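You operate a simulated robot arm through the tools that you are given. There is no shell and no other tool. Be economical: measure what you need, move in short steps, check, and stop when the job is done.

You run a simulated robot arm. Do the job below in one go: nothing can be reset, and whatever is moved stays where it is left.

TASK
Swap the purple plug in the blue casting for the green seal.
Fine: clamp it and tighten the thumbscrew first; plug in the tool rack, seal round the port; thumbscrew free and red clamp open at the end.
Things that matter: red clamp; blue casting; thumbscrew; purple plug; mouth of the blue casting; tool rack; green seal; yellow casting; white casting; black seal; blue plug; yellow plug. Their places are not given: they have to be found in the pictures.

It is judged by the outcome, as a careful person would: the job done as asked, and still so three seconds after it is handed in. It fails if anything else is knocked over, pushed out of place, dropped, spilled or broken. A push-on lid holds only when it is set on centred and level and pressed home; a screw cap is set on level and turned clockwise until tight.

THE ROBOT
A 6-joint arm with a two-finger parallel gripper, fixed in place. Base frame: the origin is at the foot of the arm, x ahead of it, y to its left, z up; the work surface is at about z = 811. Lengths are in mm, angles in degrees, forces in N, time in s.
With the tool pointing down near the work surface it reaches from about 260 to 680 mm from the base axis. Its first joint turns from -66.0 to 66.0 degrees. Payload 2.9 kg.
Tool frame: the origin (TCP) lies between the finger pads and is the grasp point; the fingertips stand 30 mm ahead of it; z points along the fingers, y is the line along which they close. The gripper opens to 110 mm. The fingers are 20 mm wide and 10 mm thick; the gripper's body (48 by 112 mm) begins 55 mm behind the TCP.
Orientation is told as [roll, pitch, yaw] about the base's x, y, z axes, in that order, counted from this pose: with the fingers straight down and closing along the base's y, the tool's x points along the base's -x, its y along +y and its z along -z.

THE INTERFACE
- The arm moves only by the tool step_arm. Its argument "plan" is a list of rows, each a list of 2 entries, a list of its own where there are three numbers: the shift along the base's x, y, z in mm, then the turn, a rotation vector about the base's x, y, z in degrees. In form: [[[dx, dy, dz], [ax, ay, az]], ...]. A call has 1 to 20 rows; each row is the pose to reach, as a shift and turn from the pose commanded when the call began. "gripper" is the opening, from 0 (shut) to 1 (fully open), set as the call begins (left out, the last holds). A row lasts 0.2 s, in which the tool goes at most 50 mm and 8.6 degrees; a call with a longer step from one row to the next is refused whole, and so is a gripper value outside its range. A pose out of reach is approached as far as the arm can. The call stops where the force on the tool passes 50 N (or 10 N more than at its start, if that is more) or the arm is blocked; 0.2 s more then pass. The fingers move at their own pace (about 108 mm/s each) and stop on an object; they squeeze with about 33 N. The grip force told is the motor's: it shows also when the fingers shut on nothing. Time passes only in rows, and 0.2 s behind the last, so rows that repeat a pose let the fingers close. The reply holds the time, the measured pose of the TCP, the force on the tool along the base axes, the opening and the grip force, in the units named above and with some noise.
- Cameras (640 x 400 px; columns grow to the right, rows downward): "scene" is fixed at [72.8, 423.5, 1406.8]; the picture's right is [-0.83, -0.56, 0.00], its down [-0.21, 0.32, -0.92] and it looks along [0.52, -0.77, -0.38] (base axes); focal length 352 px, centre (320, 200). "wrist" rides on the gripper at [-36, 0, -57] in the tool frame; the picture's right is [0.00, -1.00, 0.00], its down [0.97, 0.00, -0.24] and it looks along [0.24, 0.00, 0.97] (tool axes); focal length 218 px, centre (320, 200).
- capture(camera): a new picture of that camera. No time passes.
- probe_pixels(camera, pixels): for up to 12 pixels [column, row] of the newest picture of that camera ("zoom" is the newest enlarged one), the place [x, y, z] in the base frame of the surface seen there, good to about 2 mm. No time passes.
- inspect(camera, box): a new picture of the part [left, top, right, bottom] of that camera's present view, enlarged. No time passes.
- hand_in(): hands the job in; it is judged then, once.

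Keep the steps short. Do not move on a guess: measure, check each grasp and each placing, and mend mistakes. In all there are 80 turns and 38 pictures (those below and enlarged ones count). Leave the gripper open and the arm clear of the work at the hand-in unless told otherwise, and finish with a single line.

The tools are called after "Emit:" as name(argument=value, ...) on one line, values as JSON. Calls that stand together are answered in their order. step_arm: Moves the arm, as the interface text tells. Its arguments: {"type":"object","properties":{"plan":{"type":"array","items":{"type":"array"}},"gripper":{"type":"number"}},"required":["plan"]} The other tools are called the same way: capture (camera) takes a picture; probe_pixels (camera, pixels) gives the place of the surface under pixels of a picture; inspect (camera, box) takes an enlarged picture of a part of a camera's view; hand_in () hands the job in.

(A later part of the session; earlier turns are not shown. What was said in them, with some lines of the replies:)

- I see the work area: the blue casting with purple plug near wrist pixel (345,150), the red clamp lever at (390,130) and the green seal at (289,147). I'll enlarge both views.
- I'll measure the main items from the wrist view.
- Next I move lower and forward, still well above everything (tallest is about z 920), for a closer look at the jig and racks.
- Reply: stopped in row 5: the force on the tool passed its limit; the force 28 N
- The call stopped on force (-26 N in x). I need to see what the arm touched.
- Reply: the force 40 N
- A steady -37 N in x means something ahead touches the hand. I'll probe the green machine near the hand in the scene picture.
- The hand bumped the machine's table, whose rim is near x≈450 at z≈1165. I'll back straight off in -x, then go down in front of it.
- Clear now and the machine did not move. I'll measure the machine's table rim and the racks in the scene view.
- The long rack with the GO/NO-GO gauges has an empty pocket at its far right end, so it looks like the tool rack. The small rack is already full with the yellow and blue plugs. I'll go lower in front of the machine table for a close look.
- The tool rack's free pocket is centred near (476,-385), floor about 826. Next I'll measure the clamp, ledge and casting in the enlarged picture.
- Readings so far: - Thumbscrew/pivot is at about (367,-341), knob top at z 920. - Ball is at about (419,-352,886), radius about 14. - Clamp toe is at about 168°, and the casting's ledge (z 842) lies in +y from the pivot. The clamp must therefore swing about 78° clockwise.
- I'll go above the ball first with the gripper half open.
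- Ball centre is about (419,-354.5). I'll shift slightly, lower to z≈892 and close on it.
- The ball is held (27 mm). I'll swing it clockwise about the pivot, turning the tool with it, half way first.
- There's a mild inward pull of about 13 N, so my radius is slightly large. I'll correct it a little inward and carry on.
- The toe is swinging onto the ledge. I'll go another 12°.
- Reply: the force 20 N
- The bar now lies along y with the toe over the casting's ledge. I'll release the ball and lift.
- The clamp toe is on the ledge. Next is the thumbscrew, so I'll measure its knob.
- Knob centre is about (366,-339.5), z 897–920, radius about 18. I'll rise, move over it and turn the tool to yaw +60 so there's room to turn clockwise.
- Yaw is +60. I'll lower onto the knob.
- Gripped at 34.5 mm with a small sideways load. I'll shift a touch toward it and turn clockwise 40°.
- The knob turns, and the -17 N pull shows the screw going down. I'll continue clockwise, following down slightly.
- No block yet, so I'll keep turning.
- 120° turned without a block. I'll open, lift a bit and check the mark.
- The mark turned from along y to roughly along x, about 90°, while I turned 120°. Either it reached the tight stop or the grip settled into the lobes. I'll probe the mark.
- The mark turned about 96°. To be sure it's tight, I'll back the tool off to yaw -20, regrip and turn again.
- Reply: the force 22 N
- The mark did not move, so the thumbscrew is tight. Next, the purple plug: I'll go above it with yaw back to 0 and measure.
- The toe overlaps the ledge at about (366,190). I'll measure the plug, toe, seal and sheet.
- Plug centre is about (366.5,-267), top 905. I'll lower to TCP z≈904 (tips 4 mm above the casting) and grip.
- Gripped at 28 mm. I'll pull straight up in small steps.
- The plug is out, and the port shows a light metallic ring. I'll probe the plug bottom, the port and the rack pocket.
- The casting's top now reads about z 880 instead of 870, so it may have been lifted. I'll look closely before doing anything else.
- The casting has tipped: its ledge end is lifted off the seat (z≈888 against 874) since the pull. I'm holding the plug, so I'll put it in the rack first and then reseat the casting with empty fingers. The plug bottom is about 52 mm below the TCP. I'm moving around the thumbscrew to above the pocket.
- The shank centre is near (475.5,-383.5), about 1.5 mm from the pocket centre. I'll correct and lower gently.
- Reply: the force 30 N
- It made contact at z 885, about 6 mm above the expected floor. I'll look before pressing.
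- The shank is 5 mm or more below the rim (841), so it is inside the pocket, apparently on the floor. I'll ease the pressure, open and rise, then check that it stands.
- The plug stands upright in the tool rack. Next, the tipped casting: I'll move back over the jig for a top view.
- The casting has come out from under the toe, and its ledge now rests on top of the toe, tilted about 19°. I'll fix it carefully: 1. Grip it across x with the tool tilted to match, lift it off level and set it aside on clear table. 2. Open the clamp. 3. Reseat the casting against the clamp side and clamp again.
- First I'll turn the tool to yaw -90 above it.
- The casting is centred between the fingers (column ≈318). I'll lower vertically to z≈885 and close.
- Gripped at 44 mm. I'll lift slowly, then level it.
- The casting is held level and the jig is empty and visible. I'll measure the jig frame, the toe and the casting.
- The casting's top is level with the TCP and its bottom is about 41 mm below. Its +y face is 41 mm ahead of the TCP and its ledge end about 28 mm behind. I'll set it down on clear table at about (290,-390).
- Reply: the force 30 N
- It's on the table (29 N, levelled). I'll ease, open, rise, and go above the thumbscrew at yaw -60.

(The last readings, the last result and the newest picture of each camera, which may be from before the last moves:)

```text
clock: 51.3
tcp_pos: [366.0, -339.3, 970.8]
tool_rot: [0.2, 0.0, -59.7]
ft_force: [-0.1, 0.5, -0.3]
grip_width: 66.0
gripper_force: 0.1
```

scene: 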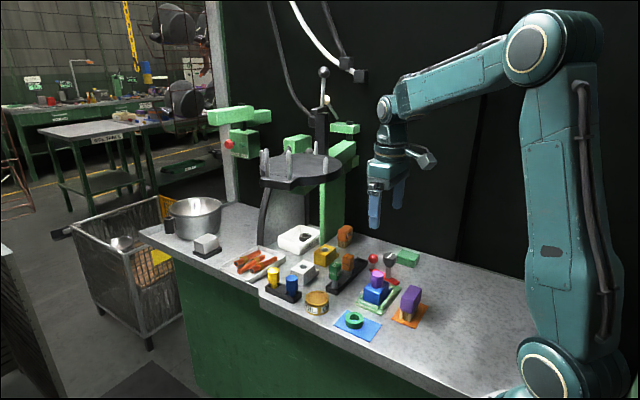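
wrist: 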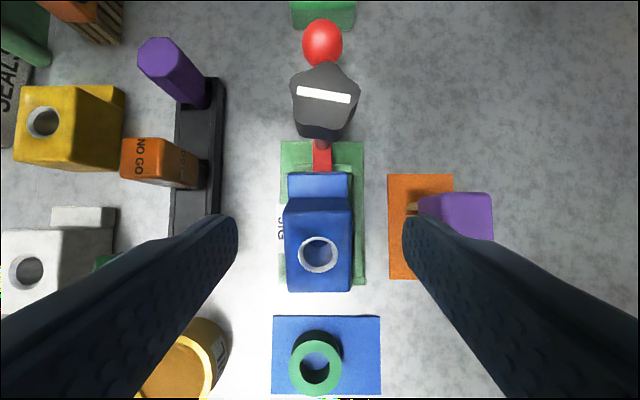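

Now above the knob. I'll narrow the opening, lower, grip, and turn counter-clockwise.

Emit:
step_arm(plan=[[[0, 0, 0], [0, 0, 0]], [[0, 0, -25], [0, 0, 0]], [[0, 0, -45], [0, 0, 0]], [[0, 0, -60], [0, 0, 0]], [[0, 0, -60], [0, 0, 0]]], gripper=0.45)

Emit:
step_arm(plan=[[[0, 0, 0], [0, 0, 0]], [[0, 0, 0], [0, 0, 0]], [[0, 0, 0], [0, 0, 8]], [[0, 0, 0], [0, 0, 16]], [[0, 0, 0], [0, 0, 24]], [[0, 0, 0], [0, 0, 32]], [[0, 0, 0], [0, 0, 40]], [[0, 0, 0.5], [0, 0, 48]], [[0, 0, 0.5], [0, 0, 56]], [[0, 0, 0.5], [0, 0, 64]], [[0, 0, 0.5], [0, 0, 72]], [[0, 0, 0.5], [0, 0, 80]], [[0, 0, 0.5], [0, 0, 88]], [[0, 0, 0.5], [0, 0, 96]], [[0, 0, 0.5], [0, 0, 104]], [[0, 0, 0.5], [0, 0, 112]]], gripper=0.25)

Emit:
step_arm(plan=[[[0, 0, 0], [0, 0, 0]], [[0, 0, 0], [0, 0, 0]], [[0, 0, 30], [0, 0, 0]], [[0, 0, 60], [0, 0, 0]]], gripper=0.45)

Emit:
inspect(camera="scene", box=[345, 225, 465, 325])

```text
clock: 52.5
tcp_pos: [366.4, -339.0, 910.7]
tool_rot: [0.2, 0.0, -59.8]
ft_force: [0.0, 0.5, 0.4]
grip_width: 49.6
gripper_force: 0.1
```

```text
clock: 55.9
tcp_pos: [365.8, -338.8, 913.4]
tool_rot: [0.3, 0.0, 52.3]
ft_force: [-3.7, 6.9, -13.9]
grip_width: 34.0
gripper_force: 44.7
```

```text
clock: 56.9
tcp_pos: [366.0, -339.0, 971.9]
tool_rot: [0.2, 0.0, 52.2]
ft_force: [-0.3, 0.4, -0.1]
grip_width: 49.4
gripper_force: 0.0
```

```text
4.00 times, centred on (405, 275) of scene
```

zoom: 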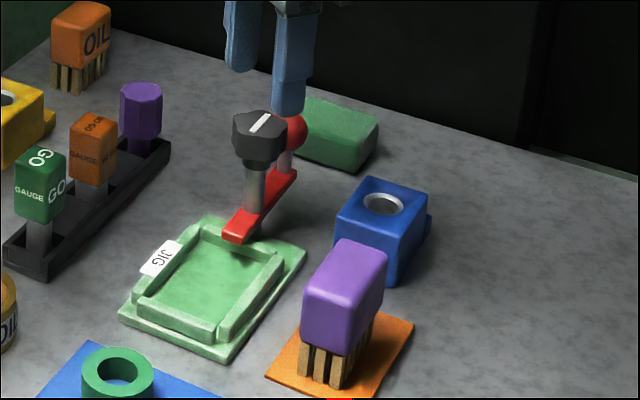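

The thumbscrew is loosened (mark back along y) and the casting stands safely. I'll measure the jig interior, toe, knob mark and the casting's current place.

Emit:
probe_pixels(camera="zoom", pixels=[[160, 303], [215, 322], [225, 320], [270, 270], [222, 290], [245, 242], [210, 232], [180, 262], [190, 318], [250, 130], [268, 116], [225, 232]])

Emit:
probe_pixels(camera="zoom", pixels=[[340, 215], [390, 250], [425, 200], [372, 180], [432, 225], [383, 195], [383, 213], [365, 205], [402, 205], [345, 190], [415, 188], [400, 228]])

```text
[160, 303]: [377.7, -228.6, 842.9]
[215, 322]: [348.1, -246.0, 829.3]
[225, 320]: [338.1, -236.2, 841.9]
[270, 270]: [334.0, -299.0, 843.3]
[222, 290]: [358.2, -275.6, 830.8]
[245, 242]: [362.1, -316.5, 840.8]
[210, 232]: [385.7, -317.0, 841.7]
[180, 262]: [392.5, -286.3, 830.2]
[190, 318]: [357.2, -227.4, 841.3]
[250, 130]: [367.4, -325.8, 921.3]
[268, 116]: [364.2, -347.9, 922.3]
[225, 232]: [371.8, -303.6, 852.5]
```

```text
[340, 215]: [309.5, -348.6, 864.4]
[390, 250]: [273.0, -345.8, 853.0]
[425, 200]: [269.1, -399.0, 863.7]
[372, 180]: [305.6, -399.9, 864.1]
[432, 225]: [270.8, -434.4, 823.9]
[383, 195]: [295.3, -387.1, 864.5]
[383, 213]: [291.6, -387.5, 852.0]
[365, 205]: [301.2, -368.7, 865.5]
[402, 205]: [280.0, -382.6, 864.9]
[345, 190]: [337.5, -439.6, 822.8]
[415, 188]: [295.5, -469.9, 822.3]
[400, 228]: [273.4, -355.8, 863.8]
```

The jig interior spans about y -235 to -313, so the casting fits it closely. The casting's port is 30 mm behind its +y face. Now I'll swing the clamp open: go above the ball at yaw -76, lower, grip.

Emit:
step_arm(plan=[[[0, -4, 5], [0, 0, -8]], [[0, -8, 5], [0, 0, -16]], [[0, -12, 5], [0, 0, -24]], [[0, -16, 5], [0, 0, -32]], [[0, -20, 5], [0, 0, -40]], [[0, -24, 5], [0, 0, -48]], [[0, -28, 5], [0, 0, -56]], [[0, -32, 5], [0, 0, -64]], [[0, -36, 5], [0, 0, -72]], [[0, -40, 5], [0, 0, -80]], [[0, -44, 5], [0, 0, -88]], [[0, -48, 5], [0, 0, -96]], [[0, -52, 5], [0, 0, -104]], [[0.5, -56, 5], [0, 0, -112]], [[0.5, -56, 5], [0, 0, -120]], [[0.5, -56, 5], [0, 0, -128]], [[0.5, -56, 5], [0, 0, -128]]])

Emit:
step_arm(plan=[[[0, 0, -30], [0, 0, 0]], [[0, 0, -55], [0, 0, 0]], [[0, 0, -75], [0, 0, 0]], [[0, 0, -85], [0, 0, 0]], [[0, 0, -85], [0, 0, 0]]])

Emit:
step_arm(plan=[[[0, 0, 0], [0, 0, 0]], [[0, 0, 0], [0, 0, 0]], [[0, 0, 0], [0, 0, 0]]], gripper=0.18)

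```text
clock: 60.5
tcp_pos: [366.4, -395.5, 977.6]
tool_rot: [0.2, 0.0, -75.8]
ft_force: [0.1, 0.1, -1.0]
grip_width: 49.5
gripper_force: 0.0
```

```text
clock: 61.7
tcp_pos: [366.6, -393.4, 890.7]
tool_rot: [0.3, 0.0, -75.8]
ft_force: [0.8, -0.2, -0.6]
grip_width: 49.6
gripper_force: 0.0
```

```text
clock: 62.5
tcp_pos: [367.1, -394.3, 893.8]
tool_rot: [0.1, 0.0, -75.8]
ft_force: [-1.0, -1.8, -2.7]
grip_width: 26.8
gripper_force: 45.3
```

Ball held (26.8 mm). I'll swing it back counter-clockwise along the arc.

Emit:
step_arm(plan=[[[7.6, 0.6, 0], [0, 0, 8]], [[15.1, 2.3, 0], [0, 0, 16]], [[22.3, 5, 0], [0, 0, 24]], [[29.1, 8.6, 0], [0, 0, 32]], [[35.2, 13.2, 0], [0, 0, 40]], [[40.7, 18.6, 0], [0, 0, 48]], [[45.4, 24.6, 0], [0, 0, 56]], [[49.1, 31.3, 0], [0, 0, 64]], [[52, 38.5, 0], [0, 0, 72]], [[52.7, 41.2, 0], [0, 0, 76]], [[52.7, 41.2, 0], [0, 0, 76]]])

Emit:
step_arm(plan=[[[0, 0, 0], [0, 0, 0]], [[0, 0, 0], [0, 0, 0]], [[0, 0, 30], [0, 0, 0]], [[0, 0, 80], [0, 0, 0]], [[-30, 0, 100], [0, 0, 0]]], gripper=0.5)

Emit:
capture(camera="wrist")

```text
clock: 64.9
tcp_pos: [419.6, -353.6, 891.9]
tool_rot: [0.1, -0.1, 0.4]
ft_force: [2.3, 8.5, 3.6]
grip_width: 27.1
gripper_force: 45.2
```

```text
clock: 66.1
tcp_pos: [390.9, -351.5, 993.5]
tool_rot: [0.2, 0.0, 0.3]
ft_force: [0.3, -0.1, -0.7]
grip_width: 54.8
gripper_force: 0.2
```

```text
5 pictures are left
```

wrist: 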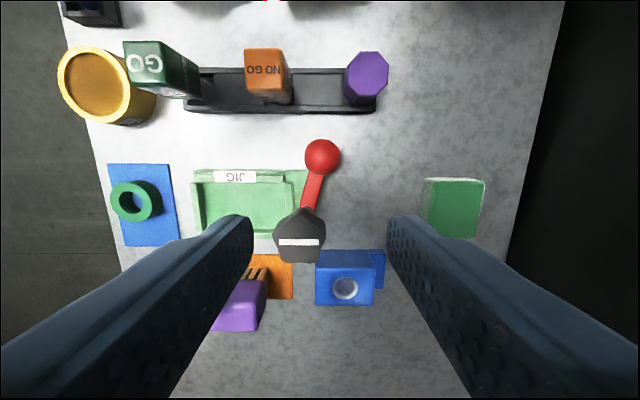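

The clamp is open again. I'll measure the casting and jig interior from this view.

Emit:
probe_pixels(camera="wrist", pixels=[[198, 205], [206, 205], [280, 205], [287, 205], [293, 205], [245, 178], [245, 186], [245, 232], [320, 280], [372, 270], [381, 270], [345, 254]])

Emit:
probe_pixels(camera="wrist", pixels=[[334, 288], [357, 288], [345, 277], [345, 301], [317, 275], [345, 304], [202, 205], [200, 228], [290, 190], [138, 180], [138, 223], [115, 201]])

```text
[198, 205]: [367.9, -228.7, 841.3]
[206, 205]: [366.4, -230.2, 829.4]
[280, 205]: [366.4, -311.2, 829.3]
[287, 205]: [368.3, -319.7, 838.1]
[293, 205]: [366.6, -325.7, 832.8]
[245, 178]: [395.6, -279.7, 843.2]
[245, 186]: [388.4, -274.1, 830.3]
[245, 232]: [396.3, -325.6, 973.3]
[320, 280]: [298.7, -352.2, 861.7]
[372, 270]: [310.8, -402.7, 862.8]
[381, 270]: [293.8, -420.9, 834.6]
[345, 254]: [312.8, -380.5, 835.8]
```

```text
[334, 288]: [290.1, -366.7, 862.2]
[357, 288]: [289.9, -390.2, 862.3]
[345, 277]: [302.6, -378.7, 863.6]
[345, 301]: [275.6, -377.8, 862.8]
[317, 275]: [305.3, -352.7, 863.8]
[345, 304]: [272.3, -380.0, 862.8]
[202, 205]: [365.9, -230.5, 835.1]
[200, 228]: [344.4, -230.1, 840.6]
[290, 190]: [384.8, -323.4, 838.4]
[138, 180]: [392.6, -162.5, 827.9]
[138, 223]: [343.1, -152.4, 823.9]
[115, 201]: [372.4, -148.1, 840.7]
```

Casting's port is at (289.5,-378.5), and the seat position needs it at about (366.5,-269). I'll go above the casting at yaw -90, lower to z≈870 and grip across x.

Emit:
step_arm(plan=[[[-10, -3, 0], [0, 0, -8]], [[-20, -6, 0], [0, 0, -16]], [[-30, -9, 0], [0, 0, -24]], [[-40, -12, 0], [0, 0, -32]], [[-50, -15, 0], [0, 0, -40]], [[-60, -18, 0], [0, 0, -48]], [[-70, -21, 0], [0, 0, -56]], [[-80, -24, 0], [0, 0, -64]], [[-90, -26, 0], [0, 0, -72]], [[-101, -27, 0], [0, 0, -80]], [[-101, -27, -10], [0, 0, -88]], [[-101, -27, -20], [0, 0, -90.3]], [[-101, -27, -60], [0, 0, -90.3]], [[-101, -27, -90], [0, 0, -90.3]], [[-101, -27, -110], [0, 0, -90.3]], [[-101, -27, -123], [0, 0, -90.3]], [[-101, -27, -123], [0, 0, -90.3]]], gripper=0.62)

Emit:
step_arm(plan=[[[0, 0, 0], [0, 0, 0]], [[0, 0, 0], [0, 0, 0]], [[0, 0, 0], [0, 0, 0]]], gripper=0.3)

```text
clock: 69.7
tcp_pos: [287.8, -381.0, 869.5]
tool_rot: [0.1, 0.0, -90.2]
ft_force: [-1.0, 0.2, 0.0]
grip_width: 68.3
gripper_force: 0.0
```

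```text
clock: 70.5
tcp_pos: [288.0, -382.4, 869.9]
tool_rot: [0.2, -0.1, -90.1]
ft_force: [0.4, -0.3, 1.0]
grip_width: 43.4
gripper_force: 33.1
```

Gripped at 43.4 mm. I'll lift over the thumbscrew, carry it above the jig and lower to just inside the rails.

Emit:
step_arm(plan=[[[0, 0, 10], [0, 0, 0]], [[0, 0, 45], [0, 0, 0]], [[0, 0, 90], [0, 0, 0]], [[0, 0, 125], [0, 0, 0]], [[20, 27, 125], [0, 0, 0]], [[40, 55, 125], [0, 0, 0]], [[60, 82, 125], [0, 0, 0]], [[78, 109.5, 125], [0, 0, 0]], [[78, 109.5, 100], [0, 0, 0]], [[78, 109.5, 65], [0, 0, 0]], [[78, 109.5, 40], [0, 0, 0]], [[78, 109.5, 25], [0, 0, 0]], [[78, 109.5, 25], [0, 0, 0]]])

Emit:
inspect(camera="scene", box=[350, 250, 420, 320])

```text
clock: 73.3
tcp_pos: [368.3, -270.5, 893.3]
tool_rot: [0.1, 0.1, -90.1]
ft_force: [-0.3, -0.4, -1.7]
grip_width: 43.6
gripper_force: 32.7
```

```text
5.71 times, centred on (385, 285) of scene
```

zoom: 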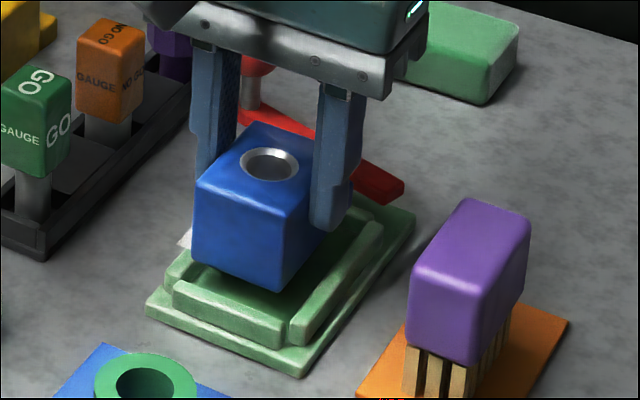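

It hangs level above the seat. I'll check the position before lowering.

Emit:
probe_pixels(camera="zoom", pixels=[[268, 148], [268, 182], [242, 165], [296, 165], [235, 235], [275, 285], [196, 240], [285, 225], [300, 325], [345, 250], [205, 285], [312, 350]])

```text
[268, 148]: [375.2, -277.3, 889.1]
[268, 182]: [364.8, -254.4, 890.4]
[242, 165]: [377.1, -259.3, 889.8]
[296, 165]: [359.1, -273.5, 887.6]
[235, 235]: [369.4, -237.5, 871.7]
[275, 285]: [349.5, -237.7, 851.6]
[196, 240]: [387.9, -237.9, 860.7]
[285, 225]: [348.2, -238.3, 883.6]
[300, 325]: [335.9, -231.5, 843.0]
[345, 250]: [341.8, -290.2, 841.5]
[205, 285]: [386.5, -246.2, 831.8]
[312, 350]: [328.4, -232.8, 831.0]
```

Alignment is good; a 1 mm shift in -x centres it. I'll lower to the seat.

Emit:
step_arm(plan=[[[-1, 0, -5], [0, 0, 0]], [[-1, 0, -10], [0, 0, 0]], [[-1, 0, -14], [0, 0, 0]], [[-1, 0, -17], [0, 0, 0]], [[-1, 0, -18.5], [0, 0, 0]]])

```text
clock: 74.5
tcp_pos: [365.1, -271.4, 877.3]
tool_rot: [0.3, 0.0, -90.0]
ft_force: [-3.1, 6.5, 23.3]
grip_width: 43.4
gripper_force: 32.7
```

Seated at the expected height (877). I'll ease, release, rise and go above the ball with yaw back to 0.

Emit:
step_arm(plan=[[[0, 0, 1.5], [0, 0, 0]], [[0, 0, 1.5], [0, 0, 0]]])

Emit:
step_arm(plan=[[[0, 0, 0], [0, 0, 0]], [[0, 0, 0], [0, 0, 0]], [[0, 0, 30], [0, 0, 0]], [[0, 0, 70], [0, 0, 0]], [[0, 0, 90], [0, 0, 8]], [[5, -8, 90], [0, 0, 16]], [[10, -16, 90], [0, 0, 24]], [[15, -24, 90], [0, 0, 32]], [[20, -32, 90], [0, 0, 40]], [[25, -40, 90], [0, 0, 48]], [[30, -48, 90], [0, 0, 56]], [[36, -56, 90], [0, 0, 64]], [[42, -64, 90], [0, 0, 72]], [[48, -74, 90], [0, 0, 80]], [[52.5, -83, 90], [0, 0, 88]], [[52.5, -83, 90], [0, 0, 90]], [[52.5, -83, 90], [0, 0, 90]]], gripper=0.62)

Emit:
capture(camera="wrist")

```text
clock: 75.1
tcp_pos: [366.4, -270.8, 877.1]
tool_rot: [0.2, 0.0, -90.0]
ft_force: [-1.1, 7.0, 16.3]
grip_width: 43.6
gripper_force: 33.1
```

```text
clock: 78.7
tcp_pos: [416.6, -356.1, 967.2]
tool_rot: [0.1, 0.0, 0.1]
ft_force: [-0.5, 0.6, 0.8]
grip_width: 68.2
gripper_force: 0.0
```

```text
3 pictures are left
```

wrist: 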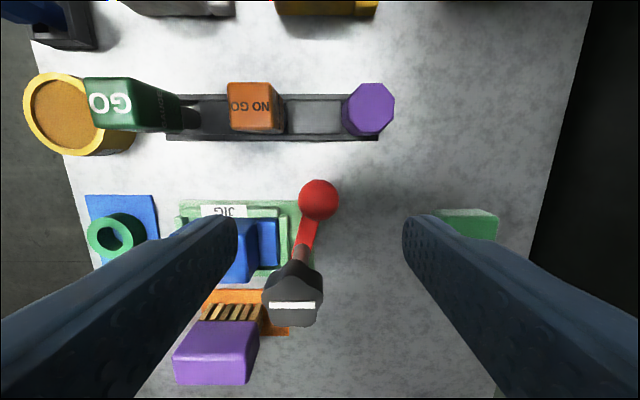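

The casting sits in the frame. I'll probe its ledge and top for level, plus the ball and seal.

Emit:
probe_pixels(camera="wrist", pixels=[[263, 228], [270, 250], [274, 240], [260, 255], [243, 225], [240, 265], [318, 200], [116, 216], [92, 232], [139, 234], [116, 255], [102, 235]])

```text
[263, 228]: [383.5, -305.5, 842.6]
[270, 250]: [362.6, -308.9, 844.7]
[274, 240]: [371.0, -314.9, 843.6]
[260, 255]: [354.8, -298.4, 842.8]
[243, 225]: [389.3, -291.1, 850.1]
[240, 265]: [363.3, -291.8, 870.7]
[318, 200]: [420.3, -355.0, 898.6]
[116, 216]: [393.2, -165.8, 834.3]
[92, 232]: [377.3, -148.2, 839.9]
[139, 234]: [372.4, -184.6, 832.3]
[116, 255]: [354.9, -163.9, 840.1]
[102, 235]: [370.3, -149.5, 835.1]
```

The casting is seated level (ledge 843, top 871), with its ledge end at y≈-315. The toe will overlap it by about 9 mm this time. I'll lower on the ball, grip, and swing the clamp closed.

Emit:
step_arm(plan=[[[3, 1.5, -25], [0, 0, 0]], [[3, 1.5, -50], [0, 0, 0]], [[3, 1.5, -68], [0, 0, 0]], [[3, 1.5, -75], [0, 0, 0]], [[3, 1.5, -75], [0, 0, 0]]])

Emit:
step_arm(plan=[[[0, 0, 0], [0, 0, 0]], [[0, 0, 0], [0, 0, 0]], [[0, 0, 0], [0, 0, 0]]], gripper=0.18)

Emit:
step_arm(plan=[[[-2.4, -7.2, 0], [0, 0, -8]], [[-5.8, -14.1, 0], [0, 0, -16]], [[-10.2, -20.4, 0], [0, 0, -24]], [[-15.3, -26.1, 0], [0, 0, -32]], [[-21.3, -31, 0], [0, 0, -40]], [[-27.8, -35, 0], [0, 0, -48]], [[-34.8, -38, 0], [0, 0, -56]], [[-42.2, -40.1, 0], [0, 0, -64]], [[-49.8, -41.1, 0], [0, 0, -72]], [[-53.2, -41.2, 0], [0, 0, -76]], [[-53.2, -41.2, 0], [0, 0, -76]]])

```text
clock: 79.9
tcp_pos: [420.1, -352.0, 893.9]
tool_rot: [0.2, 0.0, -0.2]
ft_force: [0.2, 0.3, -0.4]
grip_width: 68.3
gripper_force: 0.1
```

```text
clock: 80.7
tcp_pos: [421.1, -353.3, 891.8]
tool_rot: [0.2, -0.1, -0.1]
ft_force: [2.7, -7.3, -3.3]
grip_width: 26.8
gripper_force: 44.9
```

```text
clock: 83.1
tcp_pos: [366.6, -395.6, 892.8]
tool_rot: [0.2, -0.1, -76.3]
ft_force: [-1.9, -24.8, -2.8]
grip_width: 27.1
gripper_force: 44.9
```

The clamp is closed over the ledge. I'll release, then go above the knob at yaw +60.

Emit:
step_arm(plan=[[[0, 0, 0], [0, 0, 0]], [[0, 0, 0], [0, 0, 0]], [[0, 0, 40], [0, 0, 0]], [[0, 0, 85], [0, 0, 0]]], gripper=0.45)

Emit:
step_arm(plan=[[[0, 0, 0], [0, 0, 8]], [[0, 0, 0], [0, 0, 16]], [[0, 5, 0], [0, 0, 24]], [[0, 10, 0], [0, 0, 32]], [[0, 15, 0], [0, 0, 40]], [[0, 20, 0], [0, 0, 48]], [[0, 25, 0], [0, 0, 56]], [[0, 30, 0], [0, 0, 64]], [[0, 35, 0], [0, 0, 72]], [[0, 40, 0], [0, 0, 80]], [[0, 45, 0], [0, 0, 88]], [[0, 50, 0], [0, 0, 96]], [[0, 55, 0], [0, 0, 104]], [[0, 55, 0], [0, 0, 112]], [[0, 55, 0], [0, 0, 120]], [[0, 55, 0], [0, 0, 128]], [[0, 55, 0], [0, 0, 136]], [[0, 55, 0], [0, 0, 136]]])

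```text
clock: 84.1
tcp_pos: [370.3, -393.4, 976.9]
tool_rot: [0.2, 0.1, -76.0]
ft_force: [0.8, 0.3, 0.7]
grip_width: 49.6
gripper_force: 0.1
```

```text
clock: 87.9
tcp_pos: [367.8, -339.1, 977.0]
tool_rot: [0.2, 0.0, 60.0]
ft_force: [0.9, 0.9, -0.8]
grip_width: 49.6
gripper_force: 0.2
```

Lowering, gripping and turning clockwise to tight.

Emit:
step_arm(plan=[[[-1.5, 0, -25], [0, 0, 0]], [[-1.5, 0, -50], [0, 0, 0]], [[-1.5, 0, -66], [0, 0, 0]], [[-1.5, 0, -66], [0, 0, 0]]])

Emit:
step_arm(plan=[[[0, 0, 0], [0, 0, 0]], [[0, 0, 0], [0, 0, 0]], [[0, 0, 0], [0, 0, 0]], [[0, 0, 0], [0, 0, -8]], [[0, 0, 0], [0, 0, -16]], [[0, 0, 0], [0, 0, -24]], [[0, 0, 0], [0, 0, -32]], [[0, 0, -0.5], [0, 0, -40]], [[0, 0, -0.5], [0, 0, -48]], [[0, 0, -1], [0, 0, -56]], [[0, 0, -1], [0, 0, -64]], [[0, 0, -1], [0, 0, -72]], [[0, 0, -1], [0, 0, -80]], [[0, 0, -1], [0, 0, -88]], [[0, 0, -1], [0, 0, -96]], [[0, 0, -1], [0, 0, -104]], [[0, 0, -1], [0, 0, -112]], [[0, 0, -1], [0, 0, -120]]], gripper=0.25)

Emit:
step_arm(plan=[[[0, 0, 0], [0, 0, 0]], [[0, 0, 0], [0, 0, 0]], [[0, 0, 30], [0, 0, 0]], [[0, 0, 60], [0, 0, 0]]], gripper=0.45)

```text
clock: 88.9
tcp_pos: [366.6, -339.4, 911.6]
tool_rot: [0.2, 0.0, 59.9]
ft_force: [-0.2, 1.5, -0.3]
grip_width: 49.5
gripper_force: 0.1
```

```text
clock: 92.7
tcp_pos: [365.0, -340.6, 908.8]
tool_rot: [0.2, -0.1, -60.2]
ft_force: [-4.5, -11.5, 8.2]
grip_width: 35.7
gripper_force: 44.8
```

```text
clock: 93.7
tcp_pos: [364.6, -338.1, 970.3]
tool_rot: [0.3, 0.0, -60.1]
ft_force: [-1.1, -0.5, -0.3]
grip_width: 49.5
gripper_force: 0.1
```

Tight. Next, the green seal: I'll move to yaw 0 between the seal and the casting and take a picture showing both.

Emit:
step_arm(plan=[[[0, 15, 10], [0, 0, 8]], [[0, 30, 10], [0, 0, 16]], [[0, 45, 10], [0, 0, 24]], [[-5, 60, 10], [0, 0, 32]], [[-10, 80, 10], [0, 0, 40]], [[-15, 100, 10], [0, 0, 48]], [[-20, 120, 10], [0, 0, 56]], [[-20, 123, 10], [0, 0, 60]], [[-20, 123, 10], [0, 0, 60]]], gripper=0.6)

Emit:
capture(camera="wrist")

```text
clock: 95.7
tcp_pos: [346.1, -215.3, 980.8]
tool_rot: [0.2, -0.1, -0.1]
ft_force: [0.2, 0.3, -0.5]
grip_width: 65.9
gripper_force: 0.1
```

```text
2 pictures are left
```

wrist: 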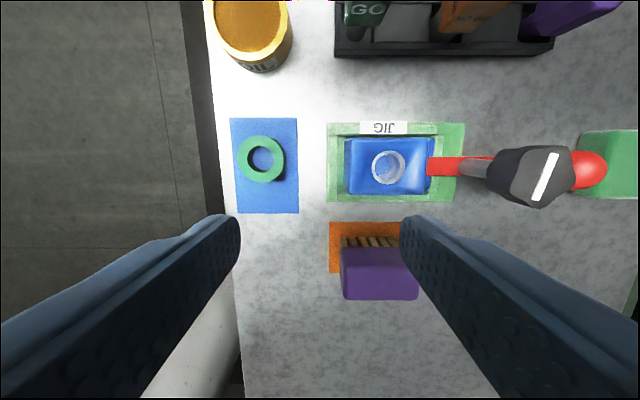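

The mark lies along x (tight) and the toe is over the ledge. I'll probe the seal and port.

Emit:
probe_pixels(camera="wrist", pixels=[[241, 160], [279, 158], [261, 140], [261, 179], [248, 160], [276, 162], [374, 167], [403, 167], [388, 152], [388, 182], [360, 185], [388, 167]])

```text
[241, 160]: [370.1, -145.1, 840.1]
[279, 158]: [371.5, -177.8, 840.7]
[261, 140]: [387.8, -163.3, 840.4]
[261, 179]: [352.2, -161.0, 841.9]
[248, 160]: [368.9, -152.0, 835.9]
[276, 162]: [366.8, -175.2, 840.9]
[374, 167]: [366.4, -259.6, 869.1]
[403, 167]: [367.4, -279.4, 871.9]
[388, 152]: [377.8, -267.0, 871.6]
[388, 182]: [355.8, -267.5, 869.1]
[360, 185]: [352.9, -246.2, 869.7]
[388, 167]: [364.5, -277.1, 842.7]
```

Seal centre is about (370.5,-162), top 840.5, outer diameter about 40. Port centre is about (366.5,-268). I'll go above the seal, lower to TCP z 857 (tips 3 mm above the sheet) and grip.

Emit:
step_arm(plan=[[[10, 20, -20], [0, 0, 0]], [[24.4, 45, -40], [0, 0, 0]], [[24.4, 53, -60], [0, 0, 0]], [[24.4, 53, -85], [0, 0, 0]], [[24.4, 53, -105], [0, 0, 0]], [[24.4, 53, -118], [0, 0, 0]], [[24.4, 53, -124], [0, 0, 0]], [[24.4, 53, -124], [0, 0, 0]]])

Emit:
step_arm(plan=[[[0, 0, 0], [0, 0, 0]], [[0, 0, 0], [0, 0, 0]], [[0, 0, 0], [0, 0, 0]]], gripper=0.28)

```text
clock: 97.5
tcp_pos: [370.3, -164.1, 857.3]
tool_rot: [0.2, 0.0, -0.1]
ft_force: [0.3, -0.7, 0.0]
grip_width: 66.0
gripper_force: 0.0
```

```text
clock: 98.3
tcp_pos: [369.8, -163.8, 857.7]
tool_rot: [0.2, 0.0, 0.0]
ft_force: [-0.7, 0.8, 0.5]
grip_width: 39.5
gripper_force: 32.8
```

Seal gripped (39.5 mm). I'll lift, carry it over the port and lower to just above the casting.

Emit:
step_arm(plan=[[[0, 0, 15], [0, 0, 0]], [[0, 0, 50], [0, 0, 0]], [[0, 0, 80], [0, 0, 0]], [[-2, -35, 80], [0, 0, 0]], [[-4, -70, 80], [0, 0, 0]], [[-4, -104.5, 80], [0, 0, 0]], [[-4, -104.5, 80], [0, 0, 0]], [[-4, -104.5, 62], [0, 0, 0]], [[-4, -104.5, 53], [0, 0, 0]], [[-4, -104.5, 53], [0, 0, 0]]])

Emit:
step_arm(plan=[[[0, 0, 0], [0, 0, 0]]])

```text
clock: 100.5
tcp_pos: [366.6, -268.3, 908.2]
tool_rot: [0.2, 0.0, -0.1]
ft_force: [-0.5, 0.2, 0.4]
grip_width: 39.6
gripper_force: 33.4
```

```text
clock: 100.9
tcp_pos: [367.5, -267.2, 908.9]
tool_rot: [0.1, 0.1, -0.1]
ft_force: [-0.3, -0.2, 0.3]
grip_width: 39.2
gripper_force: 33.2
```

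Over the port at about (367,-268), the seal bottom is about 5 mm up. I'll lower gently to contact.

Emit:
step_arm(plan=[[[0, 0, -2], [0, 0, 0]], [[0, 0, -4], [0, 0, 0]], [[0, 0, -5.5], [0, 0, 0]], [[0, 0, -7], [0, 0, 0]]])

```text
clock: 101.9
tcp_pos: [366.2, -268.0, 903.4]
tool_rot: [0.1, 0.0, 0.0]
ft_force: [-1.5, 2.4, 9.3]
grip_width: 39.5
gripper_force: 33.6
```

Contact at 903.4, as expected for the casting's face. I'll press a little to seat it, then ease, release and rise.

Emit:
step_arm(plan=[[[0, 0, -1.5], [0, 0, 0]], [[0, 0, -3], [0, 0, 0]], [[0, 0, -3], [0, 0, 0]]])

Emit:
step_arm(plan=[[[0, 0, 2], [0, 0, 0]], [[0, 0, 3], [0, 0, 0]]])

Emit:
step_arm(plan=[[[0, 0, 0], [0, 0, 0]], [[0, 0, 0], [0, 0, 0]], [[0, 0, 25], [0, 0, 0]], [[0, 0, 65], [0, 0, 0]], [[-20, 0, 75], [0, 0, 0]], [[-20, 0, 75], [0, 0, 0]]], gripper=0.5)

Emit:
capture(camera="wrist")

```text
clock: 102.6
tcp_pos: [366.4, -268.3, 904.4]
tool_rot: [0.1, -0.2, 0.0]
ft_force: [-0.4, 2.0, 5.8]
grip_width: 39.3
gripper_force: 33.4
stopped in row 3: the force on the tool passed its limit (the readings are from after the stop); the commanded pose is now the measured one
```

```text
clock: 103.2
tcp_pos: [366.2, -269.6, 905.6]
tool_rot: [0.1, -0.1, 0.0]
ft_force: [0.2, 0.2, 0.5]
grip_width: 39.4
gripper_force: 32.7
```

```text
clock: 104.6
tcp_pos: [346.1, -270.0, 980.6]
tool_rot: [0.1, -0.1, 0.0]
ft_force: [0.1, 0.2, -0.1]
grip_width: 54.6
gripper_force: 0.0
```

```text
1 pictures are left
```

wrist: 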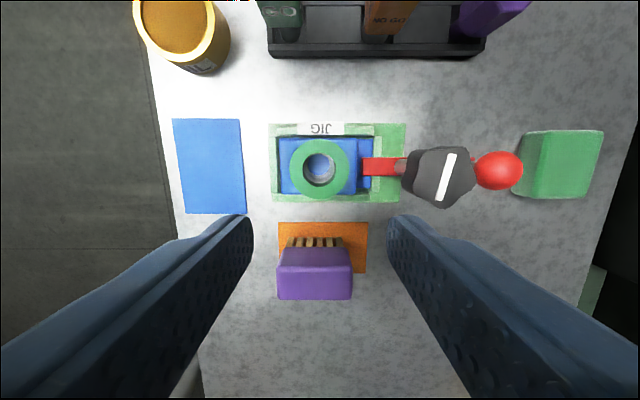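

The seal lies round the port. I'll check level and centring.

Emit:
probe_pixels(camera="wrist", pixels=[[295, 169], [344, 169], [319, 146], [319, 192], [319, 160], [319, 181], [308, 169], [331, 169], [319, 168], [285, 145], [285, 190], [378, 166]])

```text
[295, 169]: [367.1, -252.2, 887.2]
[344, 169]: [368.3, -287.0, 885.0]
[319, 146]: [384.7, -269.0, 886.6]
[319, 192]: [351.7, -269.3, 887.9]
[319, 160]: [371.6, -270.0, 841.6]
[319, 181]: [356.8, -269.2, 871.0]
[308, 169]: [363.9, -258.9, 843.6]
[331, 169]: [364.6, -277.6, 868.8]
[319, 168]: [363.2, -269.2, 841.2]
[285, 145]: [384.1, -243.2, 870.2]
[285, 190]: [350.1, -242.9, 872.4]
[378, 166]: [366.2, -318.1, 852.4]
```

The seal is level (top about 887 all round). I'll use fine probes through the hole to check concentricity with the port.

Emit:
probe_pixels(camera="wrist", pixels=[[302, 168], [304, 168], [306, 168], [308, 168], [310, 168], [326, 168], [328, 168], [330, 168], [332, 168], [334, 168], [336, 168], [338, 168]])

Emit:
probe_pixels(camera="wrist", pixels=[[319, 150], [319, 152], [319, 154], [319, 156], [319, 158], [319, 174], [319, 176], [319, 178], [319, 180], [319, 182], [319, 184], [319, 186]])

```text
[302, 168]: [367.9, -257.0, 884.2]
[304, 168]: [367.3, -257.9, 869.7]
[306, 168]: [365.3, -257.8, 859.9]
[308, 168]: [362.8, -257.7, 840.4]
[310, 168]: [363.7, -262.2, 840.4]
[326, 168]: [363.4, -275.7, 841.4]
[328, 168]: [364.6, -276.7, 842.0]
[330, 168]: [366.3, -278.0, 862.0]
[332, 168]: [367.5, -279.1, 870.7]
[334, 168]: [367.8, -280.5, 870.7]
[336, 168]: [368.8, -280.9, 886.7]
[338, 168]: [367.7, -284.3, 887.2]
```

```text
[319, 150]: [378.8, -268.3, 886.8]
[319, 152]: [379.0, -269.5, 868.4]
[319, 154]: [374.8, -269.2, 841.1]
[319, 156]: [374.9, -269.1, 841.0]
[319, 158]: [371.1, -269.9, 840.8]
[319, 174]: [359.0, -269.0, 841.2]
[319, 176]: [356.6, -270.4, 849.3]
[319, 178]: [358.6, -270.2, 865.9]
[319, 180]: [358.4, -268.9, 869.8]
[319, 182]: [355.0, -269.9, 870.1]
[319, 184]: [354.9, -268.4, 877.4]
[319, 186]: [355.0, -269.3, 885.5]
```

The seal is concentric to about 1 mm and level. Now to free the thumbscrew: over the knob at yaw -60, grip, and turn counter-clockwise.

Emit:
step_arm(plan=[[[3, -10, 0], [0, 0, -8]], [[6, -20, 0], [0, 0, -16]], [[9, -30, 0], [0, 0, -24]], [[12, -40, 0], [0, 0, -32]], [[15, -50, 0], [0, 0, -40]], [[18, -60, 0], [0, 0, -48]], [[20, -69.5, 0], [0, 0, -56]], [[20, -69.5, 0], [0, 0, -60]], [[20, -69.5, -25], [0, 0, -60]], [[20, -69.5, -50], [0, 0, -60]], [[20, -69.5, -69.5], [0, 0, -60]], [[20, -69.5, -69.5], [0, 0, -60]]], gripper=0.45)

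Emit:
step_arm(plan=[[[0, 0, 0], [0, 0, 0]], [[0, 0, 0], [0, 0, 0]], [[0, 0, 0], [0, 0, 8]], [[0, 0, 0], [0, 0, 16]], [[0, 0, 0], [0, 0, 24]], [[0, 0, 0], [0, 0, 32]], [[0, 0, 0], [0, 0, 40]], [[0, 0, 0.5], [0, 0, 48]], [[0, 0, 0.5], [0, 0, 56]], [[0, 0, 0.5], [0, 0, 64]], [[0, 0, 0.5], [0, 0, 72]], [[0, 0, 0.5], [0, 0, 80]], [[0, 0, 0.5], [0, 0, 88]], [[0, 0, 0.5], [0, 0, 96]], [[0, 0, 0.5], [0, 0, 104]], [[0, 0, 0.5], [0, 0, 112]], [[0, 0, 0.5], [0, 0, 120]]], gripper=0.25)

Emit:
step_arm(plan=[[[0, 0, 0], [0, 0, 0]], [[0, 0, 0], [0, 0, 0]], [[0, 0, 30], [0, 0, 0]], [[0, 0, 65], [0, 0, 0]]], gripper=0.45)

```text
clock: 107.2
tcp_pos: [366.8, -339.3, 912.8]
tool_rot: [0.1, -0.1, -60.0]
ft_force: [0.0, -0.6, 0.2]
grip_width: 49.6
gripper_force: 0.0
```

```text
clock: 110.8
tcp_pos: [366.7, -335.3, 910.4]
tool_rot: [0.4, -0.3, 60.5]
ft_force: [-2.9, 12.6, 1.4]
grip_width: 35.0
gripper_force: 27.2
```

```text
clock: 111.8
tcp_pos: [365.0, -339.5, 975.7]
tool_rot: [0.2, -0.2, 60.0]
ft_force: [-0.3, -0.1, 0.6]
grip_width: 49.5
gripper_force: 0.0
```

Now the clamp: to the ball at yaw -76, lower and grip.

Emit:
step_arm(plan=[[[0, 0, 0], [0, 0, -8]], [[0, -4, 0], [0, 0, -16]], [[0, -8, 0], [0, 0, -24]], [[0, -12, 0], [0, 0, -32]], [[0, -16, 0], [0, 0, -40]], [[0, -20, 0], [0, 0, -48]], [[0, -24, 0], [0, 0, -56]], [[0, -28, 0], [0, 0, -64]], [[0, -32, 0], [0, 0, -72]], [[0, -36, 0], [0, 0, -80]], [[0, -40, 0], [0, 0, -88]], [[0, -44, 0], [0, 0, -96]], [[0, -48, 0], [0, 0, -104]], [[0.5, -52, 0], [0, 0, -112]], [[0.5, -55.5, 0], [0, 0, -120]], [[0.5, -55.5, 0], [0, 0, -128]], [[0.5, -55.5, 0], [0, 0, -136]], [[0.5, -55.5, 0], [0, 0, -136]]])

Emit:
step_arm(plan=[[[0, 0, -30], [0, 0, 0]], [[0, 0, -55], [0, 0, 0]], [[0, 0, -75], [0, 0, 0]], [[0, 0, -83], [0, 0, 0]], [[0, 0, -83], [0, 0, 0]]])

Emit:
step_arm(plan=[[[0, 0, 0], [0, 0, 0]], [[0, 0, 0], [0, 0, 0]], [[0, 0, 0], [0, 0, 0]]], gripper=0.18)

```text
clock: 115.6
tcp_pos: [366.5, -393.0, 978.0]
tool_rot: [0.1, -0.1, -76.1]
ft_force: [0.6, 0.1, -0.4]
grip_width: 49.5
gripper_force: 0.1
```

```text
clock: 116.8
tcp_pos: [367.2, -393.0, 893.2]
tool_rot: [0.1, -0.1, -76.0]
ft_force: [-0.3, 0.8, -0.5]
grip_width: 49.5
gripper_force: 0.0
```

```text
clock: 117.6
tcp_pos: [366.2, -394.1, 892.1]
tool_rot: [0.1, -0.2, -76.0]
ft_force: [-2.0, -5.7, -2.5]
grip_width: 26.9
gripper_force: 45.1
```

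Ball held. First a small 16° trial, to be sure the screw is free.

Emit:
step_arm(plan=[[[7.6, 0.6, 0], [0, 0, 8]], [[15.1, 2.3, 0], [0, 0, 16]]])

```text
clock: 118.2
tcp_pos: [381.9, -391.5, 892.7]
tool_rot: [0.2, -0.1, -59.9]
ft_force: [3.0, -3.3, -5.1]
grip_width: 26.9
gripper_force: 45.0
```

It moves freely. I'll swing the rest of the way, release and rise.

Emit:
step_arm(plan=[[[7.2, 2.7, 0], [0, 0, 8]], [[14, 6.3, 0], [0, 0, 16]], [[20.1, 10.9, 0], [0, 0, 24]], [[25.6, 16.3, 0], [0, 0, 32]], [[30.3, 22.3, 0], [0, 0, 40]], [[34, 29, 0], [0, 0, 48]], [[36.9, 36.2, 0], [0, 0, 56]], [[37.6, 38.9, 0], [0, 0, 60]], [[37.6, 38.9, 0], [0, 0, 60]]])

Emit:
step_arm(plan=[[[0, 0, 0], [0, 0, 0]], [[0, 0, 0], [0, 0, 0]], [[0, 0, 30], [0, 0, 0]], [[0, 0, 75], [0, 0, 0]], [[-30, 0, 110], [0, 0, 0]], [[-70, 0, 130], [0, 0, 0]], [[-100, 0, 160], [0, 0, 0]]], gripper=0.5)

Emit:
inspect(camera="scene", box=[335, 230, 425, 320])

```text
clock: 120.2
tcp_pos: [418.1, -353.4, 892.2]
tool_rot: [0.2, 0.0, 0.0]
ft_force: [-8.5, -1.9, -19.3]
grip_width: 27.0
gripper_force: 44.8
```

```text
clock: 121.8
tcp_pos: [318.2, -353.0, 1055.7]
tool_rot: [0.2, -0.1, 0.0]
ft_force: [-0.3, 0.0, 0.0]
grip_width: 55.2
gripper_force: 0.0
```

```text
4.44 times, centred on (380, 275) of scene
```

zoom: 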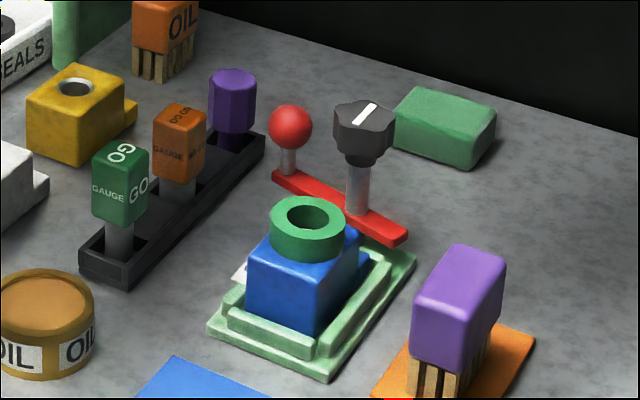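

Everything is in place: seal level round the port, casting seated in the jig, plug in the tool rack, clamp open, and the thumbscrew mark back at its start position. I'll open the gripper fully, rise a little more and hand in.

Emit:
step_arm(plan=[[[0, 0, 30], [0, 0, 0]], [[0, 0, 60], [0, 0, 0]], [[0, 0, 60], [0, 0, 0]]], gripper=1)

Emit:
hand_in()

```text
clock: 122.6
tcp_pos: [319.2, -352.2, 1114.4]
tool_rot: [0.1, -0.1, 0.0]
ft_force: [-0.4, 0.2, 0.9]
grip_width: 109.9
gripper_force: 0.1
```

```text
The job is handed in.
```

Swap done and handed in: purple plug in the tool rack, green seal level round the blue casting's port, thumbscrew free, red clamp open; pulling the plug lifted the clamped casting out of the jig, so I reseated and reclamped it before fitting the seal, and the hand bumped the machine table once early on without moving it.
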